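You operate a simulated robot arm through the tools that you are given. There is no shell and no other tool. Be economical: measure what you need, move in short steps, check, and stop when the job is done.

You are at the controls of a simulated two-armed robot. One attempt, no reset.

TASK
Hold the red lantern on the top of the black table steady with one hand and press the red lantern button to switch it on with the other.
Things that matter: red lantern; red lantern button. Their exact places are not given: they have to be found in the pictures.

The check looks at the end state, three seconds after you hand in, the way a careful person would. Anything else that was tipped, shoved, dropped, spilled or broken makes it a failure.

THE ROBOT
Two 7-joint arms with three-finger grippers on one trunk, on a base that drives. Base frame: it is fixed to the floor where the robot stands at the start and does not move with it; the origin is under the middle of the robot, x ahead of it, y to its left, z up. Units: m, rad, N and s.
The left shoulder is at the start at [0.042, 0.154, 1.007], the right one opposite. With the tool pointing down near the work surface each hand reaches from about 0.24 to 0.64 m from the robot's upright axis, wherever it stands, measured 20 degrees to its own side. Places, roughly: red lantern button [0.5, -0.1, 0.9]. Payload 2.69 kg a hand.
The TCP of each hand is the grasp point between the finger pads, 0.029 m short of the fingertips. In the tool frame z runs along the fingers and y along their closing line. Largest opening 0.12 m; the body of the gripper starts 0.078 m behind the TCP.
Orientation is told as [roll, pitch, yaw] about the base's x, y, z axes, in that order, counted from this pose: with the fingers straight down and closing along the base's y, the tool's x points along the base's -x, its y along +y and its z along -z.

THE INTERFACE
- The arms move only by the tool drive_tool. It takes "left_rows", "right_rows" or both (then of equal length, played together; a hand with none holds still); each is one flat list of numbers, 6 for each row, row after row: the shift along the tool's x, y, z in cm, then the turn, a rotation vector about the tool's x, y, z in rad. In form: [x, y, z, ax, ay, az, x, y, z, ax, ay, az, ...]. A call has 1 to 12 rows; each row is the pose to reach, as a shift and turn from the pose commanded when the call began, along the tool's axes at that moment. "left_claw" and "right_claw" are, for a hand that has rows, the gripper command, from -1 (shut) to 1 (fully open), values between in proportion, set as the call begins (left out, the last holds). Rows are played at 5 a second. More than 0.05 m and 0.15 rad between two rows, or a gripper value outside its range, and nothing of the call is played. A pose out of reach is approached as far as the arm can. The call stops where the force on the tool passes 40 N (or 10 N more than at its start, if that is more) or the arm is blocked; 0.2 s more then pass. The fingers move at their own pace and stop on an object; they squeeze with about 44 N. The grip force told is the motor's: it shows also when the fingers shut on nothing. Time passes only in rows, and 0.2 s behind the last, so rows that repeat a pose let the fingers close. It gives the time, the measured TCP pose, the force on the tool (base axes), the opening and the grip force at its end, in the units of the frame above (readings bear some noise), with the torque about the TCP (base axes, N m) and any sound that the robot's microphone picked up.
- Cameras (640 x 400 px; columns grow to the right, rows downward): "scene" is now at [0.157, -0.0075, 1.1778]; the picture's right is [-0.07, -1.00, 0.00], its down [-0.37, 0.03, -0.93] and it looks along [0.93, -0.07, -0.37] (base axes); focal length 214 px, centre (320, 200). "left" rides on the left gripper at [0.063, 0, -0.104] in its tool frame; the picture's right is [-0.01, 1.00, 0.00], its down [-0.83, 0.00, -0.56] and it looks along [-0.56, 0.00, 0.83] (tool axes); focal length 275 px, centre (320, 200). "right" rides on the right gripper at [0.063, 0, -0.104] in its tool frame; the picture's right is [0.00, 1.00, 0.00], its down [-0.83, 0.00, -0.56] and it looks along [-0.56, 0.00, 0.83] (tool axes); focal length 275 px, centre (320, 200).
- get_image(camera): a new picture of that camera. The clock stands still meanwhile.
- raise_lower(by): slides the trunk up (or, below 0, down) by that many m; the arms and the scene camera ride with it, the base frame stays. It gives what a move gives, with no picture.
- steer(legs): drives the robot by 1 to 6 legs, each [ahead, left, turn to the left] in m, m and rad, along the robot's own axes; the way and the turn of a leg run together, so that a leg with both is an arc; at most 1.5 m and 3.142 rad a leg. The arms and the cameras ride along, it lands a little off, and it stops where it bumps. It gives what a move gives.
- aim_head(pan, tilt): turns the head with the scene camera to pan (to the left, within 1.396 rad either way) and tilt (down, from -0.506 to 1.204), counted from straight ahead of the robot. It gives what a move gives.
- probe_pixels(camera, pixels): there is no depth. For up to 12 entries [column, row, z] of the newest picture of that camera ("zoom" is the newest enlarged one), the place [x, y] in the base frame at which the ray of that pixel passes the height z, good to about 0.003 m. The clock stands still meanwhile.
- inspect(camera, box): a new picture of the part [left, top, right, bottom] of that camera's present view, enlarged. The clock stands still meanwhile.
- hand_in(): hands the job in; it is judged then, once.

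Keep the steps short. Do not move on a guess: measure, check each grasp and each placing, and mend mistakes. In all there are 80 turns and 70 pictures (those below and enlarged ones count). Leave the grippers open and the arms clear of the work at the hand-in unless told otherwise, and finish with a single line.

The tools are called after ">>>" as name(argument=value, ...) on one line, values as JSON. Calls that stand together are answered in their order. drive_tool: Moves the arms, as the interface text tells. Its arguments: {"type":"object","properties":{"left_rows":{"type":"array","items":{"type":"number"}},"left_claw":{"type":"number"},"right_rows":{"type":"array","items":{"type":"number"}},"right_claw":{"type":"number"}},"required":[]} The other tools are called the same way: raise_lower (by) slides the trunk up or down; steer (legs) drives the base; aim_head (pan, tilt) turns the head that bears the scene camera; get_image (camera) takes a picture; probe_pixels (camera, pixels) gives the place at which the rays of pixels pass given heights; inspect (camera, box) takes an enlarged picture of a part of a camera's view; hand_in () hands the job in.

At the start:

```text
time_s: 0.0
left_ee_pos: [0.3784, 0.1477, 1.1197]
left_tcp_rot: [0.001, -0.002, 0.001]
left_force: [0.6, 0.4, 0.1]
left_torque: [0.03, 0.01, 0.0]
left_width: 0.1201
left_grip_force: 0.1
right_ee_pos: [0.3029, -0.1607, 1.13]
right_tcp_rot: [-0.002, 0.001, -0.001]
right_force: [-0.2, 0.7, 0.3]
right_torque: [0.01, -0.01, -0.05]
right_width: 0.1198
right_grip_force: 0.2
trunk travel left (down, up): [-0.375, 0.063]
robot x, y, heading: [0.0058, 0.0014, -0.002]
head pan, tilt: [-0.073, 0.38]
```

scene: 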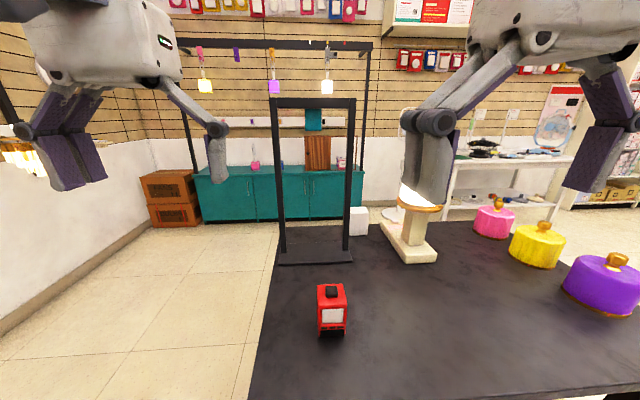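
right: 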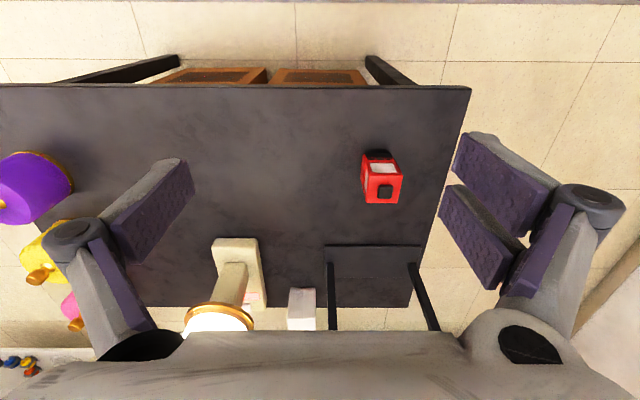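
left: 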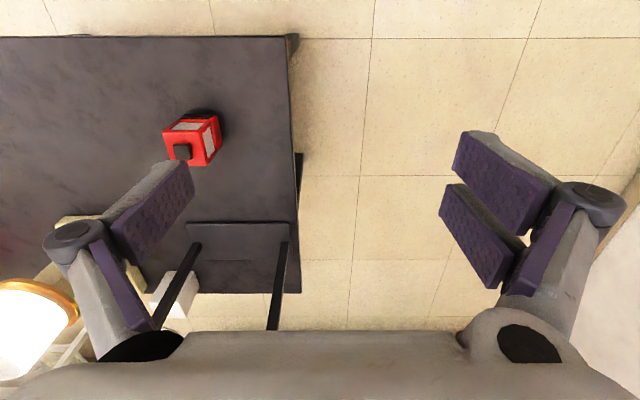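

The red lantern appears at about (332,310) in the scene view. I'll enlarge it to find the button and the table height.

>>> inspect(camera="scene", box=[280, 260, 384, 350])

>>> inspect(camera="right", box=[330, 130, 440, 220])

>>> inspect(camera="left", box=[140, 90, 250, 180])

```text
4.44 times, centred on (332, 305) of scene
```

zoom: 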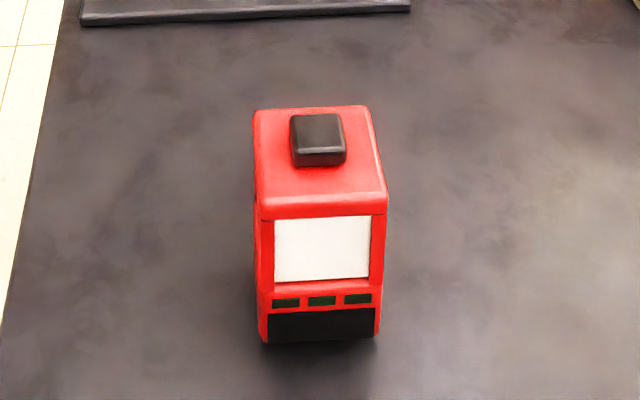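

```text
4.44 times, centred on (385, 175) of right
```

zoom: 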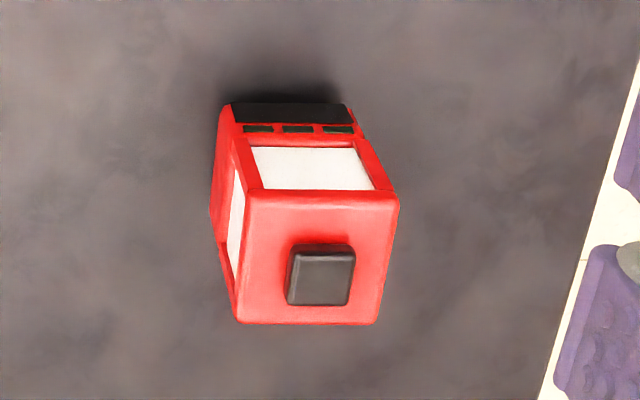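

```text
4.44 times, centred on (195, 135) of left
```

zoom: 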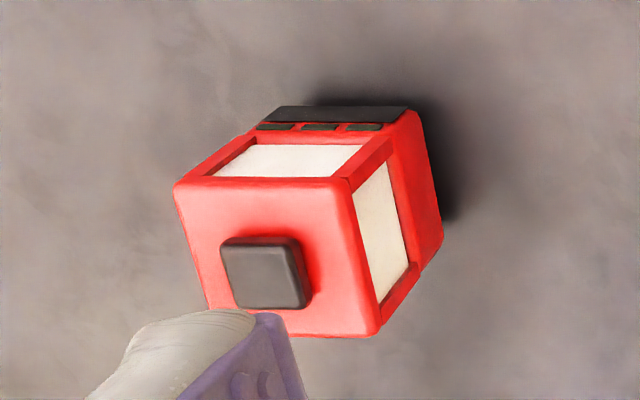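

The button is the black knob on top of the lantern. I'll triangulate its top centre by ray crossing from three cameras.

>>> probe_pixels(camera="scene", pixels=[[331.1, 289.9, 0.85], [331.1, 289.9, 0.9], [331.1, 289.9, 0.95], [320.5, 330.5, 0.75], [320.5, 330.5, 0.8], [332.5, 331, 0.75]])

>>> probe_pixels(camera="right", pixels=[[385.5, 193, 0.85], [385.5, 193, 0.9], [385.5, 193, 0.95]])

>>> probe_pixels(camera="left", pixels=[[181.9, 152.3, 0.85], [181.9, 152.3, 0.9], [181.9, 152.3, 0.95]])

```text
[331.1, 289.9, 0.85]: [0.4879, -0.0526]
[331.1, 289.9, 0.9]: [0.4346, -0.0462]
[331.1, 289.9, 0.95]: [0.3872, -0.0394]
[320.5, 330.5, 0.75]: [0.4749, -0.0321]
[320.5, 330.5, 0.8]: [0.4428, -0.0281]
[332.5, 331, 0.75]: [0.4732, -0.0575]
```

```text
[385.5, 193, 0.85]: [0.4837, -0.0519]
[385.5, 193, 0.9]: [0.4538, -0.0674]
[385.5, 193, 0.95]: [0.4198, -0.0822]
```

```text
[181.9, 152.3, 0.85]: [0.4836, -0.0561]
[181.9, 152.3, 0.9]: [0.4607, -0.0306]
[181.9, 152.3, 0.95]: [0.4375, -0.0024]
```

Button top is near (0.485,-0.053,0.852). Next I measure the lantern's top corners (left zoom) and the table level.

>>> probe_pixels(camera="zoom", pixels=[[177, 188, 0.84], [350, 184, 0.84], [380, 333, 0.84], [210, 310, 0.84], [224, 247, 0.852], [290, 246, 0.852], [306, 306, 0.852], [238, 307, 0.852], [442, 215, 0.74], [410, 112, 0.74], [442, 215, 0.72], [410, 112, 0.72]])

>>> probe_pixels(camera="scene", pixels=[[318.0, 308, 0.84], [346.5, 307.5, 0.84], [343, 285, 0.84], [318, 285, 0.84], [320.3, 332, 0.74], [344.5, 331, 0.74], [320.3, 332, 0.72], [344.5, 331, 0.72]])

>>> probe_pixels(camera="right", pixels=[[368.5, 174, 0.84], [402.5, 174.5, 0.84], [398, 202.5, 0.84], [366.5, 201.5, 0.84], [365, 154, 0.74], [391, 154, 0.74], [365, 154, 0.72], [391, 154, 0.72]])

```text
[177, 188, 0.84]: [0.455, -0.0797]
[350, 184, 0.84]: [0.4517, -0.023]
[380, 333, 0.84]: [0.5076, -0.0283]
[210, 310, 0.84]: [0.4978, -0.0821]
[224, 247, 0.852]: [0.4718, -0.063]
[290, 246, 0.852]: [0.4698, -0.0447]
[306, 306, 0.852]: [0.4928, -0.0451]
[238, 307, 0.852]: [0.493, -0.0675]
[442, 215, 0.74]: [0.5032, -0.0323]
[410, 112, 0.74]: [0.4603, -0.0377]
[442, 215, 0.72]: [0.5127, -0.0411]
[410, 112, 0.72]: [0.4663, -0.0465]
```

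```text
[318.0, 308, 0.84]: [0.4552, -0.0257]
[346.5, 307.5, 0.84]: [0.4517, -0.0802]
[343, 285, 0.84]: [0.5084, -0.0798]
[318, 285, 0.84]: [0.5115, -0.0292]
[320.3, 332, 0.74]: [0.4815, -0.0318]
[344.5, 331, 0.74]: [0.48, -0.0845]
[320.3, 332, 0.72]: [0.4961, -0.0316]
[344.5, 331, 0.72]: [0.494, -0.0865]
```

```text
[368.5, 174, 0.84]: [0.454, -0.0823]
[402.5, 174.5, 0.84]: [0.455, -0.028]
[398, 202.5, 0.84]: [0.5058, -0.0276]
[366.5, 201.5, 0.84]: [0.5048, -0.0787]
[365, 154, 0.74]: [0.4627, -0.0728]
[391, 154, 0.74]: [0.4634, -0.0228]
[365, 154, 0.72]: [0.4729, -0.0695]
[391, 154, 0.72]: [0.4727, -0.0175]
```

Lantern: about 5.4 cm square at x 0.454–0.507, y -0.080…-0.027, top z≈0.84, table ≈0.76. My plan is for the left hand to grip it from the front, pitched 43° and closing along y. The right hand then presses the button from above. First I swing the right hand aside and pitch the left in place.

>>> drive_tool(left_rows=[0, 0, 0, 0, -0.15, 0, 0, 0, 0, 0, -0.3, 0, 0, 0, 0, 0, -0.45, 0, 0, 0, 0, 0, -0.6, 0, 0, 0, 0, 0, -0.75, 0], right_rows=[0, -3, 0, 0, 0, 0, 0, -6, 0, 0, 0, 0, 0, -9, 0, 0, 0, 0, 0, -12, 0, 0, 0, 0, 0, -14, 0, 0, 0, 0], left_claw=1)

```text
time_s: 1.2
left_ee_pos: [0.3779, 0.1482, 1.1226]
left_tcp_rot: [-0.001, -0.754, 0.003]
left_force: [1.0, 0.4, -0.1]
left_torque: [0.02, 0.0, 0.0]
left_width: 0.12
left_grip_force: 0.2
right_ee_pos: [0.3281, -0.2706, 1.0809]
right_tcp_rot: [0.001, 0.0, -0.002]
right_force: [-0.2, 0.6, -0.9]
right_torque: [-0.01, 0.01, -0.03]
right_width: 0.1199
right_grip_force: 0.0
right hand out of reach, approached as far as the arm can: row 1, 2, 3, 4, 5
trunk travel left (down, up): [-0.375, 0.063]
robot x, y, heading: [-0.001, 0.0001, 0.001]
head pan, tilt: [-0.073, 0.38]
```

The left hand is pitched as intended and the right is aside. I'll move the left to the pregrasp (0.387,-0.054,0.903).

>>> drive_tool(left_rows=[1.43, -2.02, 1.67, 0, 0, 0, 2.86, -4.04, 3.34, 0, 0, 0, 4.29, -6.06, 5.01, 0, 0, 0, 5.72, -8.08, 6.68, 0, 0, 0, 7.15, -10.1, 8.35, 0, 0, 0, 8.58, -12.12, 10.02, 0, 0, 0, 10.01, -14.14, 11.69, 0, 0, 0, 11.44, -16.16, 13.36, 0, 0, 0, 12.87, -18.18, 15.03, 0, 0, 0, 14.3, -20.2, 16.7, 0, 0, 0])

>>> get_image(camera="left")

>>> get_image(camera="scene")

```text
time_s: 3.4
left_ee_pos: [0.3882, -0.0533, 0.9026]
left_tcp_rot: [0.0, -0.75, 0.001]
left_force: [-0.8, -0.8, -0.2]
left_torque: [0.02, 0.05, 0.03]
left_width: 0.1201
left_grip_force: 0.1
right_ee_pos: [0.3285, -0.2705, 1.0827]
right_tcp_rot: [0.0, -0.001, 0.0]
right_force: [-0.6, 0.4, 0.0]
right_torque: [-0.03, -0.01, -0.01]
right_width: 0.1201
right_grip_force: 0.1
trunk travel left (down, up): [-0.375, 0.063]
robot x, y, heading: [0.0021, 0.0008, -0.001]
head pan, tilt: [-0.073, 0.38]
```

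```text
63 pictures are left
```

left: 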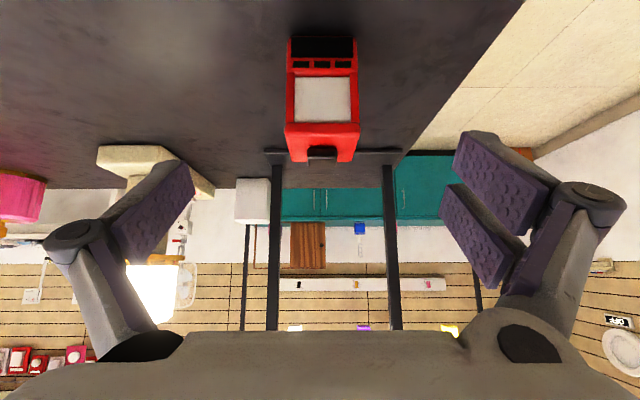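

```text
62 pictures are left
```

scene: 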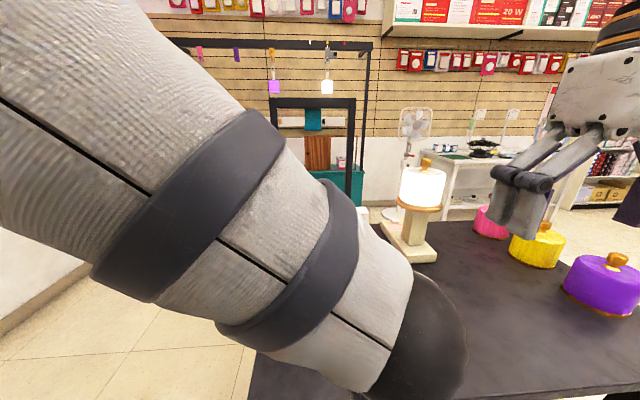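

The lantern is centred between the fingers (col ≈322). I'll check its base height: the front bottom edge should fall at x≈0.454.

>>> probe_pixels(camera="left", pixels=[[290, 38, 0.74], [290, 38, 0.76], [355, 38, 0.76], [290, 38, 0.78], [286, 132, 0.83], [360, 132, 0.83], [286, 132, 0.84], [322, 150, 0.84], [322, 150, 0.85]])

```text
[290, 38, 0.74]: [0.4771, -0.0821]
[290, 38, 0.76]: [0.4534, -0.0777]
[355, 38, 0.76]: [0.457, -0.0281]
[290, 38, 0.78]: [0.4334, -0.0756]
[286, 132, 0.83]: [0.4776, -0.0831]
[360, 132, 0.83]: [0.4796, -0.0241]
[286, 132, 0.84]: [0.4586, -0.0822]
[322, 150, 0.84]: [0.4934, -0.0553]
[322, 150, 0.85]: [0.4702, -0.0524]
```

The table is at z≈0.76, so the fingers clear it. I'll advance 12.8 cm along the fingers.

>>> drive_tool(left_rows=[0, 0, 2.6, 0, 0, 0, 0, 0, 5.2, 0, 0, 0, 0, 0, 7.8, 0, 0, 0, 0, 0, 10.4, 0, 0, 0, 0, 0, 12.8, 0, 0, 0])

>>> get_image(camera="left")

```text
time_s: 4.6
left_ee_pos: [0.4755, -0.0546, 0.808]
left_tcp_rot: [0.001, -0.753, -0.001]
left_force: [1.0, 0.3, 0.1]
left_torque: [-0.01, 0.0, 0.01]
left_width: 0.1199
left_grip_force: 0.0
right_ee_pos: [0.3288, -0.2695, 1.0818]
right_tcp_rot: [0.0, 0.002, 0.001]
right_force: [0.2, -0.1, 0.0]
right_torque: [0.0, 0.01, 0.01]
right_width: 0.1201
right_grip_force: 0.1
trunk travel left (down, up): [-0.375, 0.063]
robot x, y, heading: [0.0005, 0.0015, -0.001]
head pan, tilt: [-0.073, 0.38]
```

```text
61 pictures are left
```

left: 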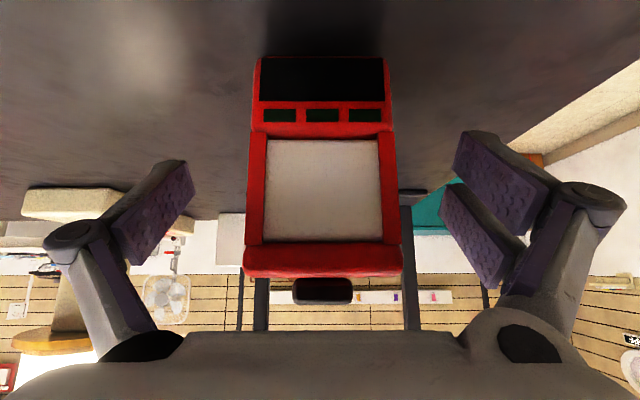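

The lantern lies centred between the fingers. I'll close in two stages.

>>> drive_tool(left_rows=[0, 0, 0, 0, 0, 0, 0, 0, 0, 0, 0, 0], left_claw=0.05)

>>> drive_tool(left_rows=[0, 0, 0, 0, 0, 0, 0, 0, 0, 0, 0, 0, 0, 0, 0, 0, 0, 0], left_claw=-1)

>>> get_image(camera="left")

>>> get_image(camera="right")

```text
time_s: 5.2
left_ee_pos: [0.475, -0.055, 0.8093]
left_tcp_rot: [0.001, -0.75, 0.002]
left_force: [-0.2, -0.3, 0.1]
left_torque: [-0.01, 0.02, -0.04]
left_width: 0.0631
left_grip_force: 0.1
right_ee_pos: [0.3276, -0.2712, 1.0825]
right_tcp_rot: [0.001, 0.0, 0.0]
right_force: [1.1, -0.3, 0.2]
right_torque: [0.01, 0.03, -0.03]
right_width: 0.12
right_grip_force: 0.1
trunk travel left (down, up): [-0.375, 0.063]
robot x, y, heading: [-0.0005, 0.0044, -0.002]
head pan, tilt: [-0.073, 0.38]
```

```text
time_s: 6.0
left_ee_pos: [0.4759, -0.0542, 0.8087]
left_tcp_rot: [-0.001, -0.749, 0.002]
left_force: [0.5, 1.7, -0.1]
left_torque: [0.11, -0.03, 0.02]
left_width: 0.0556
left_grip_force: 44.2
right_ee_pos: [0.328, -0.271, 1.0815]
right_tcp_rot: [0.0, -0.002, 0.0]
right_force: [0.5, 0.4, -0.4]
right_torque: [-0.01, 0.02, 0.02]
right_width: 0.1203
right_grip_force: 0.1
trunk travel left (down, up): [-0.375, 0.063]
robot x, y, heading: [0.0011, -0.0019, 0.005]
head pan, tilt: [-0.073, 0.38]
```

```text
60 pictures are left
```

left: 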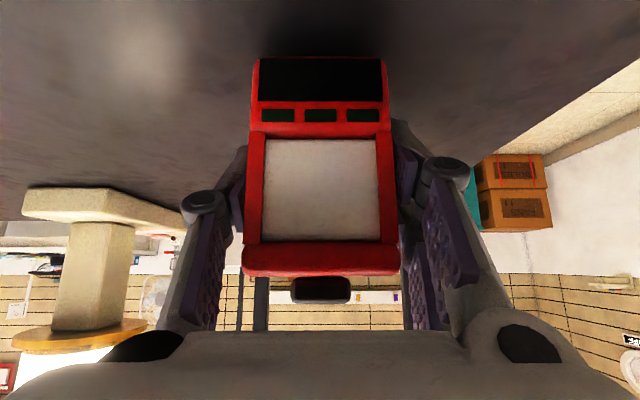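

```text
59 pictures are left
```

right: 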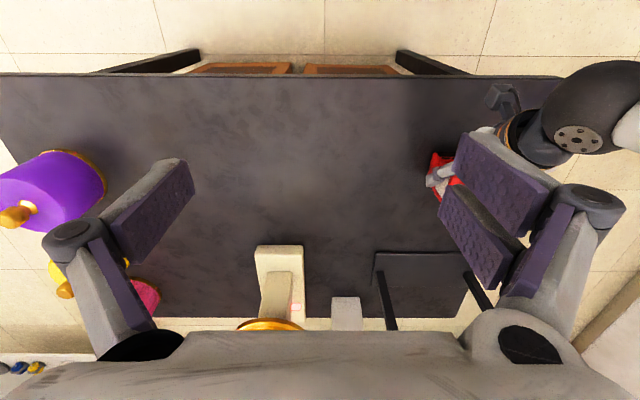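

The grip is firm (0.0556 m, 44 N) and the lantern hasn't moved. Next I shut the right gripper and roll it so the fingers point down-left.

>>> drive_tool(right_rows=[0, 0, 0, -0.15, 0, 0, 0, 0, 0, -0.3, 0, 0, 0, 0, 0, -0.45, 0, 0], right_claw=-1)

```text
time_s: 6.8
left_ee_pos: [0.4753, -0.0545, 0.8089]
left_tcp_rot: [0.001, -0.751, 0.003]
left_force: [0.1, 0.0, 0.5]
left_torque: [0.08, -0.04, 0.0]
left_width: 0.0557
left_grip_force: 44.0
right_ee_pos: [0.3274, -0.2705, 1.0845]
right_tcp_rot: [0.452, 0.0, 0.001]
right_force: [0.1, -0.4, -0.2]
right_torque: [0.0, 0.0, -0.02]
right_width: 0.0
right_grip_force: 28.2
trunk travel left (down, up): [-0.375, 0.063]
robot x, y, heading: [-0.0019, -0.0029, -0.001]
head pan, tilt: [-0.073, 0.38]
```

Before moving I check where the desk lamp stands, so the right hand keeps clear of it.

>>> probe_pixels(camera="scene", pixels=[[402, 262, 0.77], [436, 262, 0.77], [422, 205, 0.95], [565, 280, 0.77]])

```text
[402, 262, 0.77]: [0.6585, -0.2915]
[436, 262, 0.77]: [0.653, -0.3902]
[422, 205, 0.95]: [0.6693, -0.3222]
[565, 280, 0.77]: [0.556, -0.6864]
```

The lamp is 15 cm beyond the path, so it is clear. I'll move the right hand ahead and inward, still high.

>>> drive_tool(right_rows=[-3.09, 1.51, 1.95, 0, 0, 0, -6.18, 3.02, 3.9, 0, 0, 0, -9.27, 4.53, 5.85, 0, 0, 0, -12.36, 6.04, 7.8, 0, 0, 0, -15.46, 7.53, 9.73, 0, 0, 0])

>>> get_image(camera="scene")

>>> get_image(camera="right")

```text
time_s: 8.0
left_ee_pos: [0.4759, -0.0545, 0.8092]
left_tcp_rot: [-0.001, -0.754, 0.001]
left_force: [2.2, 0.3, -0.2]
left_torque: [0.07, -0.04, -0.02]
left_width: 0.0556
left_grip_force: 44.1
right_ee_pos: [0.4793, -0.1582, 1.0307]
right_tcp_rot: [0.451, -0.001, -0.001]
right_force: [0.3, 0.3, -0.5]
right_torque: [0.0, -0.03, 0.01]
right_width: 0.0
right_grip_force: 28.2
trunk travel left (down, up): [-0.375, 0.063]
robot x, y, heading: [0.0013, -0.0025, -0.005]
head pan, tilt: [-0.073, 0.38]
```

```text
58 pictures are left
```

scene: 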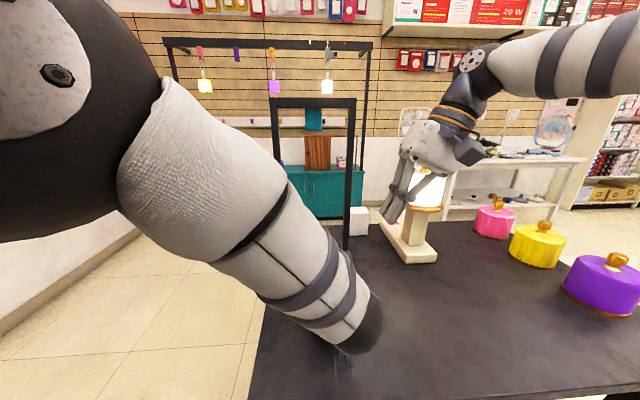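

```text
57 pictures are left
```

right: 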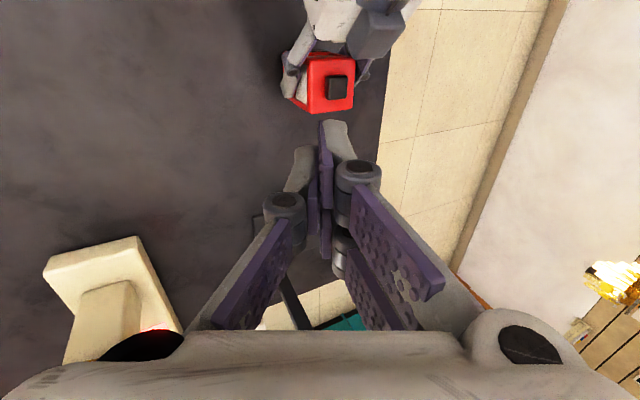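

The right camera sees the button at about (337,87). I'll probe it against my estimate.

>>> inspect(camera="right", box=[270, 30, 400, 150])

>>> probe_pixels(camera="right", pixels=[[338, 88, 0.852], [327, 77, 0.852], [348, 98, 0.852]])

```text
3.33 times, centred on (335, 90) of right
```

zoom: 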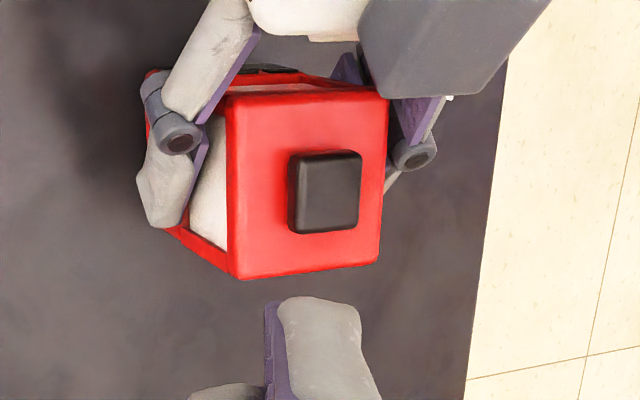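

```text
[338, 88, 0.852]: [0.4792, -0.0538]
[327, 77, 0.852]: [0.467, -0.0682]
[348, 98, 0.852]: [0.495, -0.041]
```

The button centre is confirmed at about (0.481,-0.054). I'll move the right hand to hover 5 cm above it.

>>> drive_tool(right_rows=[-0.05, 1.13, 3.3, 0, 0, 0, -0.1, 2.26, 6.6, 0, 0, 0, -0.15, 3.4, 9.9, 0, 0, 0, -0.2, 4.53, 13.17, 0, 0, 0, -0.2, 4.53, 13.17, 0, 0, 0])

>>> get_image(camera="right")

>>> get_image(camera="left")

```text
time_s: 9.2
left_ee_pos: [0.4748, -0.0542, 0.8089]
left_tcp_rot: [0.001, -0.751, 0.002]
left_force: [0.0, -0.7, 0.8]
left_torque: [0.08, -0.05, 0.0]
left_width: 0.0558
left_grip_force: 44.1
right_ee_pos: [0.4833, -0.062, 0.9312]
right_tcp_rot: [0.449, 0.001, 0.001]
right_force: [-0.4, -0.6, 0.2]
right_torque: [-0.01, 0.03, 0.03]
right_width: 0.0002
right_grip_force: 29.0
trunk travel left (down, up): [-0.375, 0.063]
robot x, y, heading: [-0.0009, -0.0026, 0.005]
head pan, tilt: [-0.073, 0.38]
```

```text
55 pictures are left
```

right: 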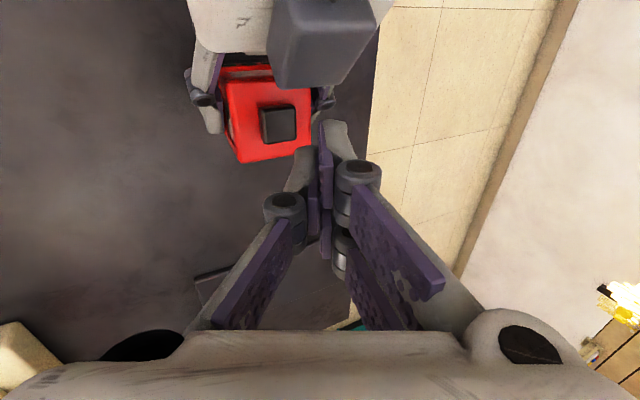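

```text
54 pictures are left
```

left: 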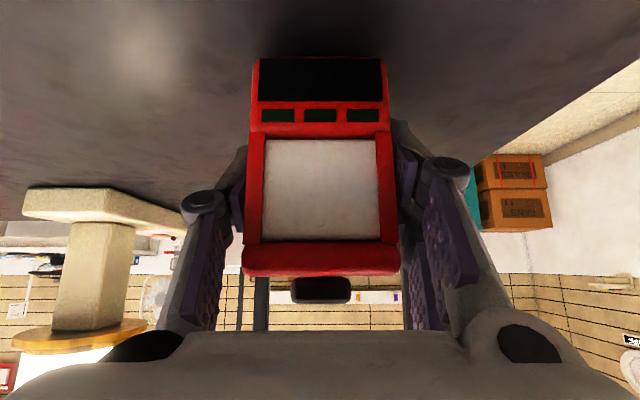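

I need to check where the real fingertips are. I'll probe the tip pixels (320–345,122) at several heights and zoom in.

>>> inspect(camera="right", box=[220, 60, 380, 260])

>>> probe_pixels(camera="right", pixels=[[322, 122, 0.86], [322, 122, 0.88], [322, 122, 0.9], [322, 122, 0.92], [340, 122, 0.86], [340, 122, 0.88], [340, 122, 0.9], [340, 122, 0.92], [278, 124, 0.852], [314, 150, 0.88], [314, 150, 0.9], [314, 150, 0.92]])

```text
2.00 times, centred on (300, 160) of right
```

zoom: 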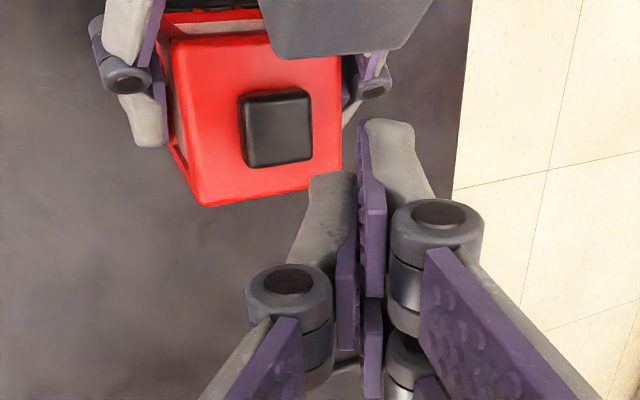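

```text
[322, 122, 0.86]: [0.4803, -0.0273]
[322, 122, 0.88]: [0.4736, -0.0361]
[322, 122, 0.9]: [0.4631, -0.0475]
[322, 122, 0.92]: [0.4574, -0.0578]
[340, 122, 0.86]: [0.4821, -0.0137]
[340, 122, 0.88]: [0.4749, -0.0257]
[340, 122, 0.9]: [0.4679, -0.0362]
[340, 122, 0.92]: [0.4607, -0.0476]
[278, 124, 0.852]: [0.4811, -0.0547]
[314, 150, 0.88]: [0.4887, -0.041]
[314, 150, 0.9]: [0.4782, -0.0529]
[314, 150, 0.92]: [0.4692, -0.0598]
```

The lower fingertip (the -y finger) sits near (0.48,-0.055,0.90), right over the button. I'll go straight down 3.5 cm and look.

>>> drive_tool(right_rows=[0, -0.75, 1.58, 0, 0, 0, 0, -1.52, 3.15, 0, 0, 0])

>>> inspect(camera="right", box=[220, 60, 380, 260])

>>> get_image(camera="left")

```text
time_s: 9.8
left_ee_pos: [0.4742, -0.0548, 0.8084]
left_tcp_rot: [0.0, -0.751, 0.002]
left_force: [0.1, 0.9, 1.6]
left_torque: [0.08, -0.04, 0.03]
left_width: 0.0555
left_grip_force: 44.3
right_ee_pos: [0.4827, -0.0611, 0.8964]
right_tcp_rot: [0.45, 0.001, 0.002]
right_force: [0.2, -0.5, 1.1]
right_torque: [0.05, -0.01, 0.01]
right_width: 0.0
right_grip_force: 29.1
trunk travel left (down, up): [-0.375, 0.063]
robot x, y, heading: [0.0014, 0.0011, 0.005]
head pan, tilt: [-0.073, 0.38]
```

```text
2.00 times, centred on (300, 160) of right
```

zoom: 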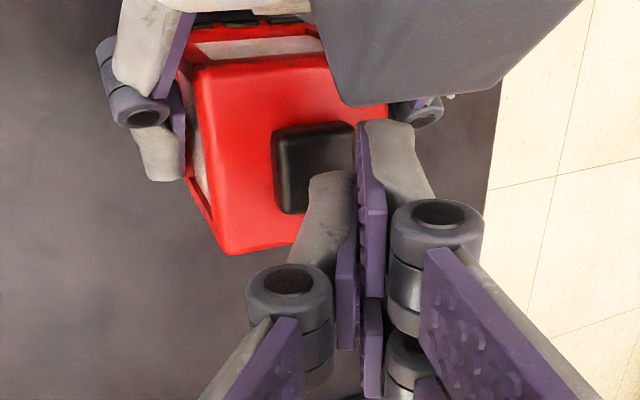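

```text
51 pictures are left
```

left: 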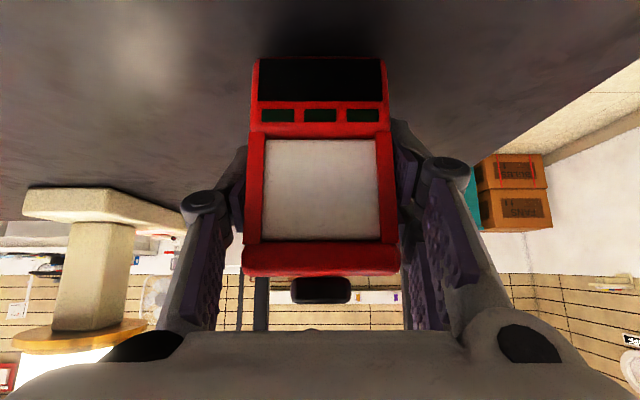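

The lower fingertip lines up over the button centre. I'll descend in small 2.5 mm rows and watch the force and sound.

>>> drive_tool(right_rows=[0, -0.11, 0.225, 0, 0, 0, 0, -0.22, 0.45, 0, 0, 0, 0, -0.33, 0.675, 0, 0, 0, 0, -0.43, 0.9, 0, 0, 0])

>>> inspect(camera="right", box=[220, 60, 380, 260])

>>> get_image(camera="left")

```text
time_s: 10.8
left_ee_pos: [0.4754, -0.0539, 0.809]
left_tcp_rot: [-0.001, -0.75, 0.002]
left_force: [0.1, -0.3, 1.3]
left_torque: [0.1, 0.02, 0.01]
left_width: 0.0556
left_grip_force: 44.4
right_ee_pos: [0.4834, -0.062, 0.8867]
right_tcp_rot: [0.451, 0.0, 0.0]
right_force: [1.3, -0.6, 0.4]
right_torque: [-0.01, 0.01, -0.01]
right_width: 0.0
right_grip_force: 28.3
trunk travel left (down, up): [-0.375, 0.063]
robot x, y, heading: [-0.0007, -0.0032, 0.001]
head pan, tilt: [-0.073, 0.38]
```

```text
2.00 times, centred on (300, 160) of right
```

zoom: 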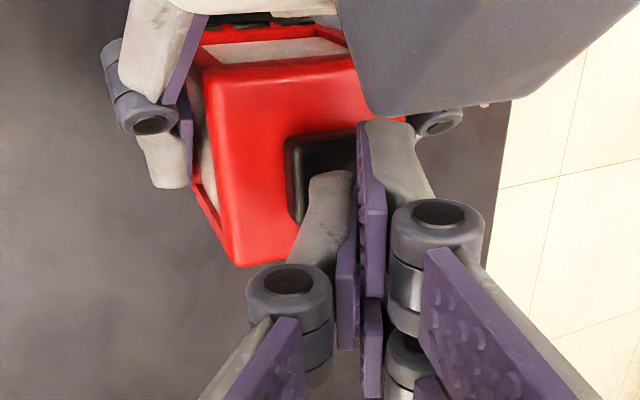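

```text
49 pictures are left
```

left: 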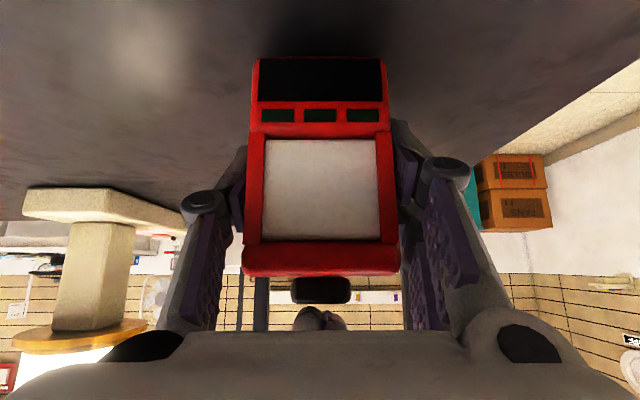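

No contact yet. The left camera shows the tip at (310,308), just above the button (cols 292–350, top at row 303) and about 5 mm to the -y side. I'll shift 4 mm toward +y and keep descending.

>>> drive_tool(right_rows=[0, 0.36, 0.17, 0, 0, 0, 0, 0.27, 0.35, 0, 0, 0, 0, 0.18, 0.53, 0, 0, 0, 0, 0.1, 0.71, 0, 0, 0])

>>> get_image(camera="left")

```text
time_s: 11.8
left_ee_pos: [0.4762, -0.0537, 0.8091]
left_tcp_rot: [0.0, -0.752, 0.002]
left_force: [0.1, 1.6, 0.8]
left_torque: [0.17, -0.08, -0.01]
left_width: 0.0557
left_grip_force: 43.5
right_ee_pos: [0.4843, -0.0587, 0.8805]
right_tcp_rot: [0.451, -0.002, 0.0]
right_force: [0.5, 0.0, 1.3]
right_torque: [0.05, 0.01, 0.02]
right_width: 0.0
right_grip_force: 28.3
trunk travel left (down, up): [-0.375, 0.063]
robot x, y, heading: [-0.0035, -0.0065, -0.002]
head pan, tilt: [-0.073, 0.38]
```

```text
48 pictures are left
```

left: 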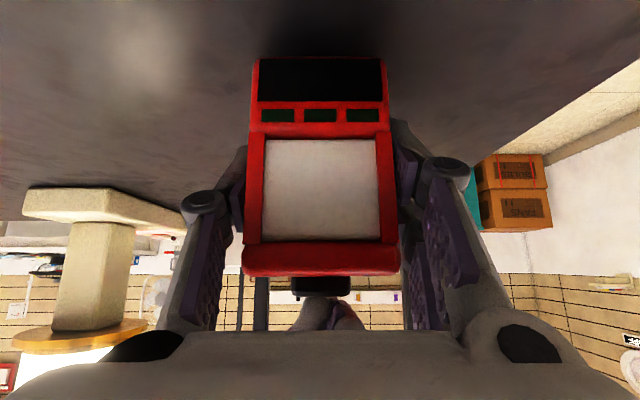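

The button's edge has moved from row 303 to about 297, so the tip is touching and the button is going in against light force. I'll press further, slowly.

>>> drive_tool(right_rows=[0, -0.065, 0.135, 0, 0, 0, 0, -0.13, 0.27, 0, 0, 0, 0, -0.195, 0.405, 0, 0, 0, 0, -0.195, 0.405, 0, 0, 0])

>>> get_image(camera="left")

```text
time_s: 12.8
left_ee_pos: [0.4749, -0.0541, 0.8083]
left_tcp_rot: [0.002, -0.751, 0.002]
left_force: [1.1, 0.2, -0.1]
left_torque: [0.13, -0.09, -0.01]
left_width: 0.0556
left_grip_force: 44.1
right_ee_pos: [0.4839, -0.0582, 0.8771]
right_tcp_rot: [0.449, 0.0, 0.0]
right_force: [-0.1, 0.4, 4.7]
right_torque: [-0.02, 0.01, 0.0]
right_width: 0.0
right_grip_force: 28.7
trunk travel left (down, up): [-0.375, 0.063]
robot x, y, heading: [0.0035, -0.0002, 0.0]
head pan, tilt: [-0.073, 0.38]
heard: click
```

```text
47 pictures are left
```

left: 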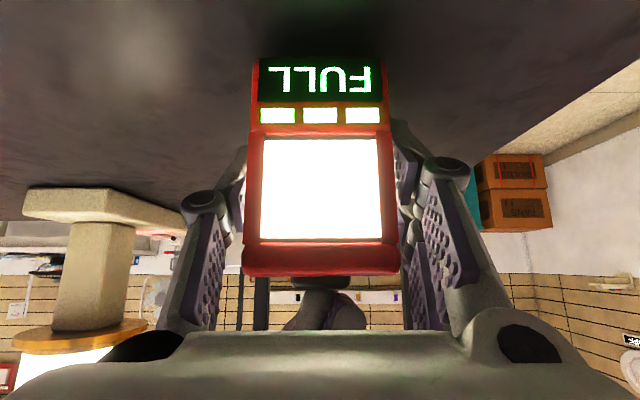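

A click sounded and the lantern is lit ("FULL"). I'll lift the right hand straight up 8 cm and check that it stays lit.

>>> drive_tool(right_rows=[0, 0.43, -0.9, 0, 0, 0, 0, 1.74, -3.6, 0, 0, 0, 0, 3.47, -7.2, 0, 0, 0, 0, 3.47, -7.2, 0, 0, 0])

>>> get_image(camera="left")

```text
time_s: 13.8
left_ee_pos: [0.4745, -0.0555, 0.8082]
left_tcp_rot: [-0.001, -0.752, 0.0]
left_force: [-2.0, 1.3, 2.6]
left_torque: [0.15, 0.07, 0.02]
left_width: 0.0556
left_grip_force: 44.3
right_ee_pos: [0.4836, -0.0584, 0.956]
right_tcp_rot: [0.451, 0.0, -0.001]
right_force: [-0.5, 0.5, 0.2]
right_torque: [0.0, -0.01, 0.0]
right_width: 0.0002
right_grip_force: 28.1
trunk travel left (down, up): [-0.375, 0.063]
robot x, y, heading: [-0.0038, 0.0023, 0.002]
head pan, tilt: [-0.073, 0.38]
```

```text
46 pictures are left
```

left: 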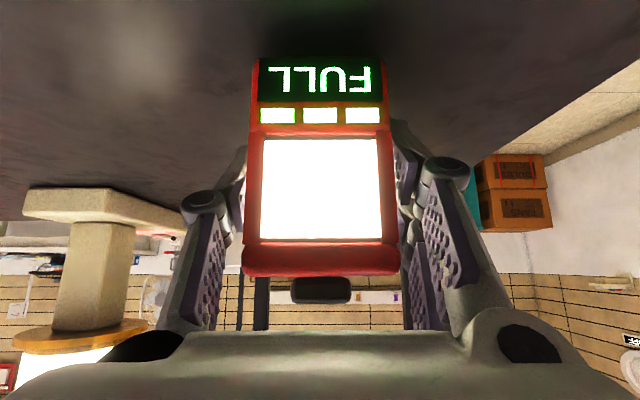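

It stays lit. I'll back the right hand out to the right, then open it.

>>> drive_tool(right_rows=[0, -1.6, -3, 0, 0, 0, 0, -3.2, -6, 0, 0, 0, 0, -4.8, -9, 0, 0, 0, 0, -6.4, -12, 0, 0, 0])

>>> drive_tool(right_rows=[3, -1.5, -0.5, 0, 0, 0, 6, -3, -1, 0, 0, 0, 9, -4.5, -1.5, 0, 0, 0, 12, -6, -2, 0, 0, 0], right_claw=1)

>>> drive_tool(left_rows=[0, 0, 0, 0, 0, 0, 0, 0, 0, 0, 0, 0], left_claw=0.1)

>>> get_image(camera="left")

```text
time_s: 14.8
left_ee_pos: [0.4746, -0.0541, 0.8092]
left_tcp_rot: [0.0, -0.75, 0.002]
left_force: [-0.9, -0.4, 1.9]
left_torque: [0.07, 0.06, 0.04]
left_width: 0.0556
left_grip_force: 43.9
right_ee_pos: [0.4842, -0.1686, 1.0366]
right_tcp_rot: [0.45, -0.001, 0.0]
right_force: [-0.4, -0.4, 0.3]
right_torque: [0.0, -0.01, 0.03]
right_width: 0.0002
right_grip_force: 28.9
trunk travel left (down, up): [-0.375, 0.063]
robot x, y, heading: [-0.0042, 0.0037, 0.002]
head pan, tilt: [-0.073, 0.38]
```

```text
time_s: 15.8
left_ee_pos: [0.4751, -0.0548, 0.8085]
left_tcp_rot: [0.0, -0.75, 0.002]
left_force: [-1.6, -0.8, 3.1]
left_torque: [0.06, -0.02, 0.05]
left_width: 0.0554
left_grip_force: 43.7
right_ee_pos: [0.3614, -0.229, 1.0286]
right_tcp_rot: [0.448, -0.003, -0.001]
right_force: [0.3, -1.1, -0.1]
right_torque: [-0.01, -0.01, -0.02]
right_width: 0.1199
right_grip_force: 0.0
trunk travel left (down, up): [-0.375, 0.063]
robot x, y, heading: [0.0018, -0.0027, 0.002]
head pan, tilt: [-0.073, 0.38]
```

```text
time_s: 16.4
left_ee_pos: [0.475, -0.0541, 0.8096]
left_tcp_rot: [0.002, -0.75, 0.002]
left_force: [-0.2, -0.4, 0.7]
left_torque: [-0.01, 0.0, -0.02]
left_width: 0.0662
left_grip_force: 0.0
right_ee_pos: [0.3615, -0.2293, 1.0297]
right_tcp_rot: [0.45, 0.0, -0.001]
right_force: [-0.5, 0.4, 0.0]
right_torque: [0.04, 0.0, -0.01]
right_width: 0.12
right_grip_force: 0.1
trunk travel left (down, up): [-0.375, 0.063]
robot x, y, heading: [0.0017, 0.0017, -0.001]
head pan, tilt: [-0.073, 0.38]
```

```text
45 pictures are left
```

left: 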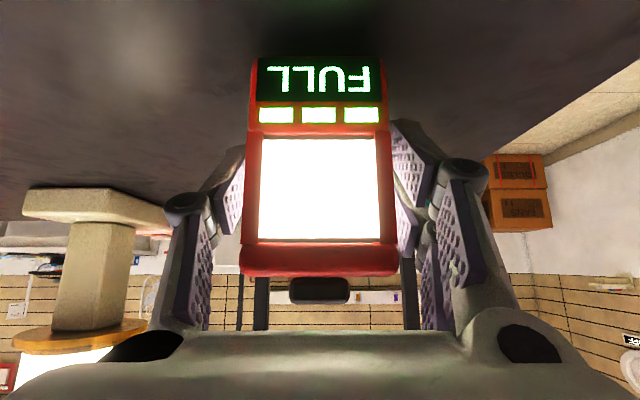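

Released, and the lantern stands still and lit. I'll open fully and back straight out.

>>> drive_tool(left_rows=[0, 0, 0, 0, 0, 0, 0, 0, 0, 0, 0, 0, 0, 0, -3, 0, 0, 0, 0, 0, -6, 0, 0, 0, 0, 0, -9, 0, 0, 0, 0, 0, -12.8, 0, 0, 0], left_claw=1)

>>> drive_tool(left_rows=[-1.43, 2.02, -1.67, 0, 0, 0, -2.86, 4.04, -3.34, 0, 0, 0, -4.29, 6.06, -5.01, 0, 0, 0, -5.72, 8.08, -6.68, 0, 0, 0, -7.15, 10.1, -8.35, 0, 0, 0, -8.58, 12.12, -10.02, 0, 0, 0, -10.01, 14.14, -11.69, 0, 0, 0, -11.44, 16.16, -13.36, 0, 0, 0])

>>> get_image(camera="scene")

```text
time_s: 17.8
left_ee_pos: [0.3867, -0.0533, 0.9029]
left_tcp_rot: [0.001, -0.752, 0.003]
left_force: [0.0, -0.5, 0.1]
left_torque: [-0.01, -0.01, 0.01]
left_width: 0.1198
left_grip_force: 0.1
right_ee_pos: [0.3616, -0.2304, 1.0292]
right_tcp_rot: [0.451, 0.001, -0.001]
right_force: [0.1, -0.2, -0.6]
right_torque: [0.02, -0.01, 0.02]
right_width: 0.12
right_grip_force: 0.0
trunk travel left (down, up): [-0.375, 0.063]
robot x, y, heading: [-0.0039, 0.0017, 0.001]
head pan, tilt: [-0.073, 0.38]
```

```text
time_s: 19.6
left_ee_pos: [0.3815, 0.1079, 1.0795]
left_tcp_rot: [0.0, -0.75, -0.001]
left_force: [0.3, -0.4, -0.4]
left_torque: [0.0, 0.01, 0.01]
left_width: 0.1201
left_grip_force: 0.0
right_ee_pos: [0.3613, -0.2292, 1.0292]
right_tcp_rot: [0.45, 0.001, -0.001]
right_force: [0.2, 0.3, 0.8]
right_torque: [-0.03, -0.01, -0.02]
right_width: 0.12
right_grip_force: 0.0
trunk travel left (down, up): [-0.375, 0.063]
robot x, y, heading: [0.0009, 0.0003, 0.002]
head pan, tilt: [-0.073, 0.38]
```

```text
44 pictures are left
```

scene: 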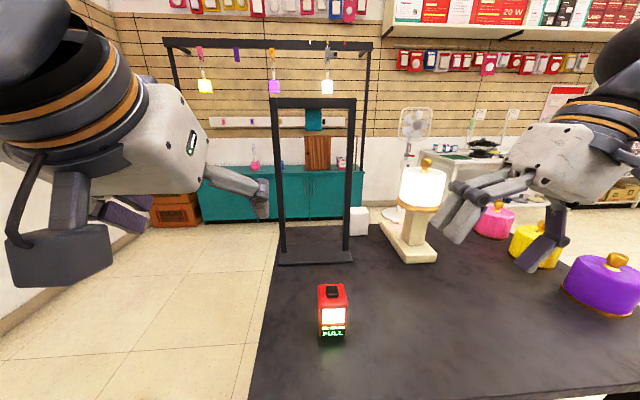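

The lantern is upright, lit and in its original place. Nothing else has moved, the arms are clear and both grippers are open, so I'm handing in.

>>> hand_in()

```text
The job is handed in.
```

The red lantern is switched on and showing "FULL", standing upright in its original place, with both grippers open and the arms clear.
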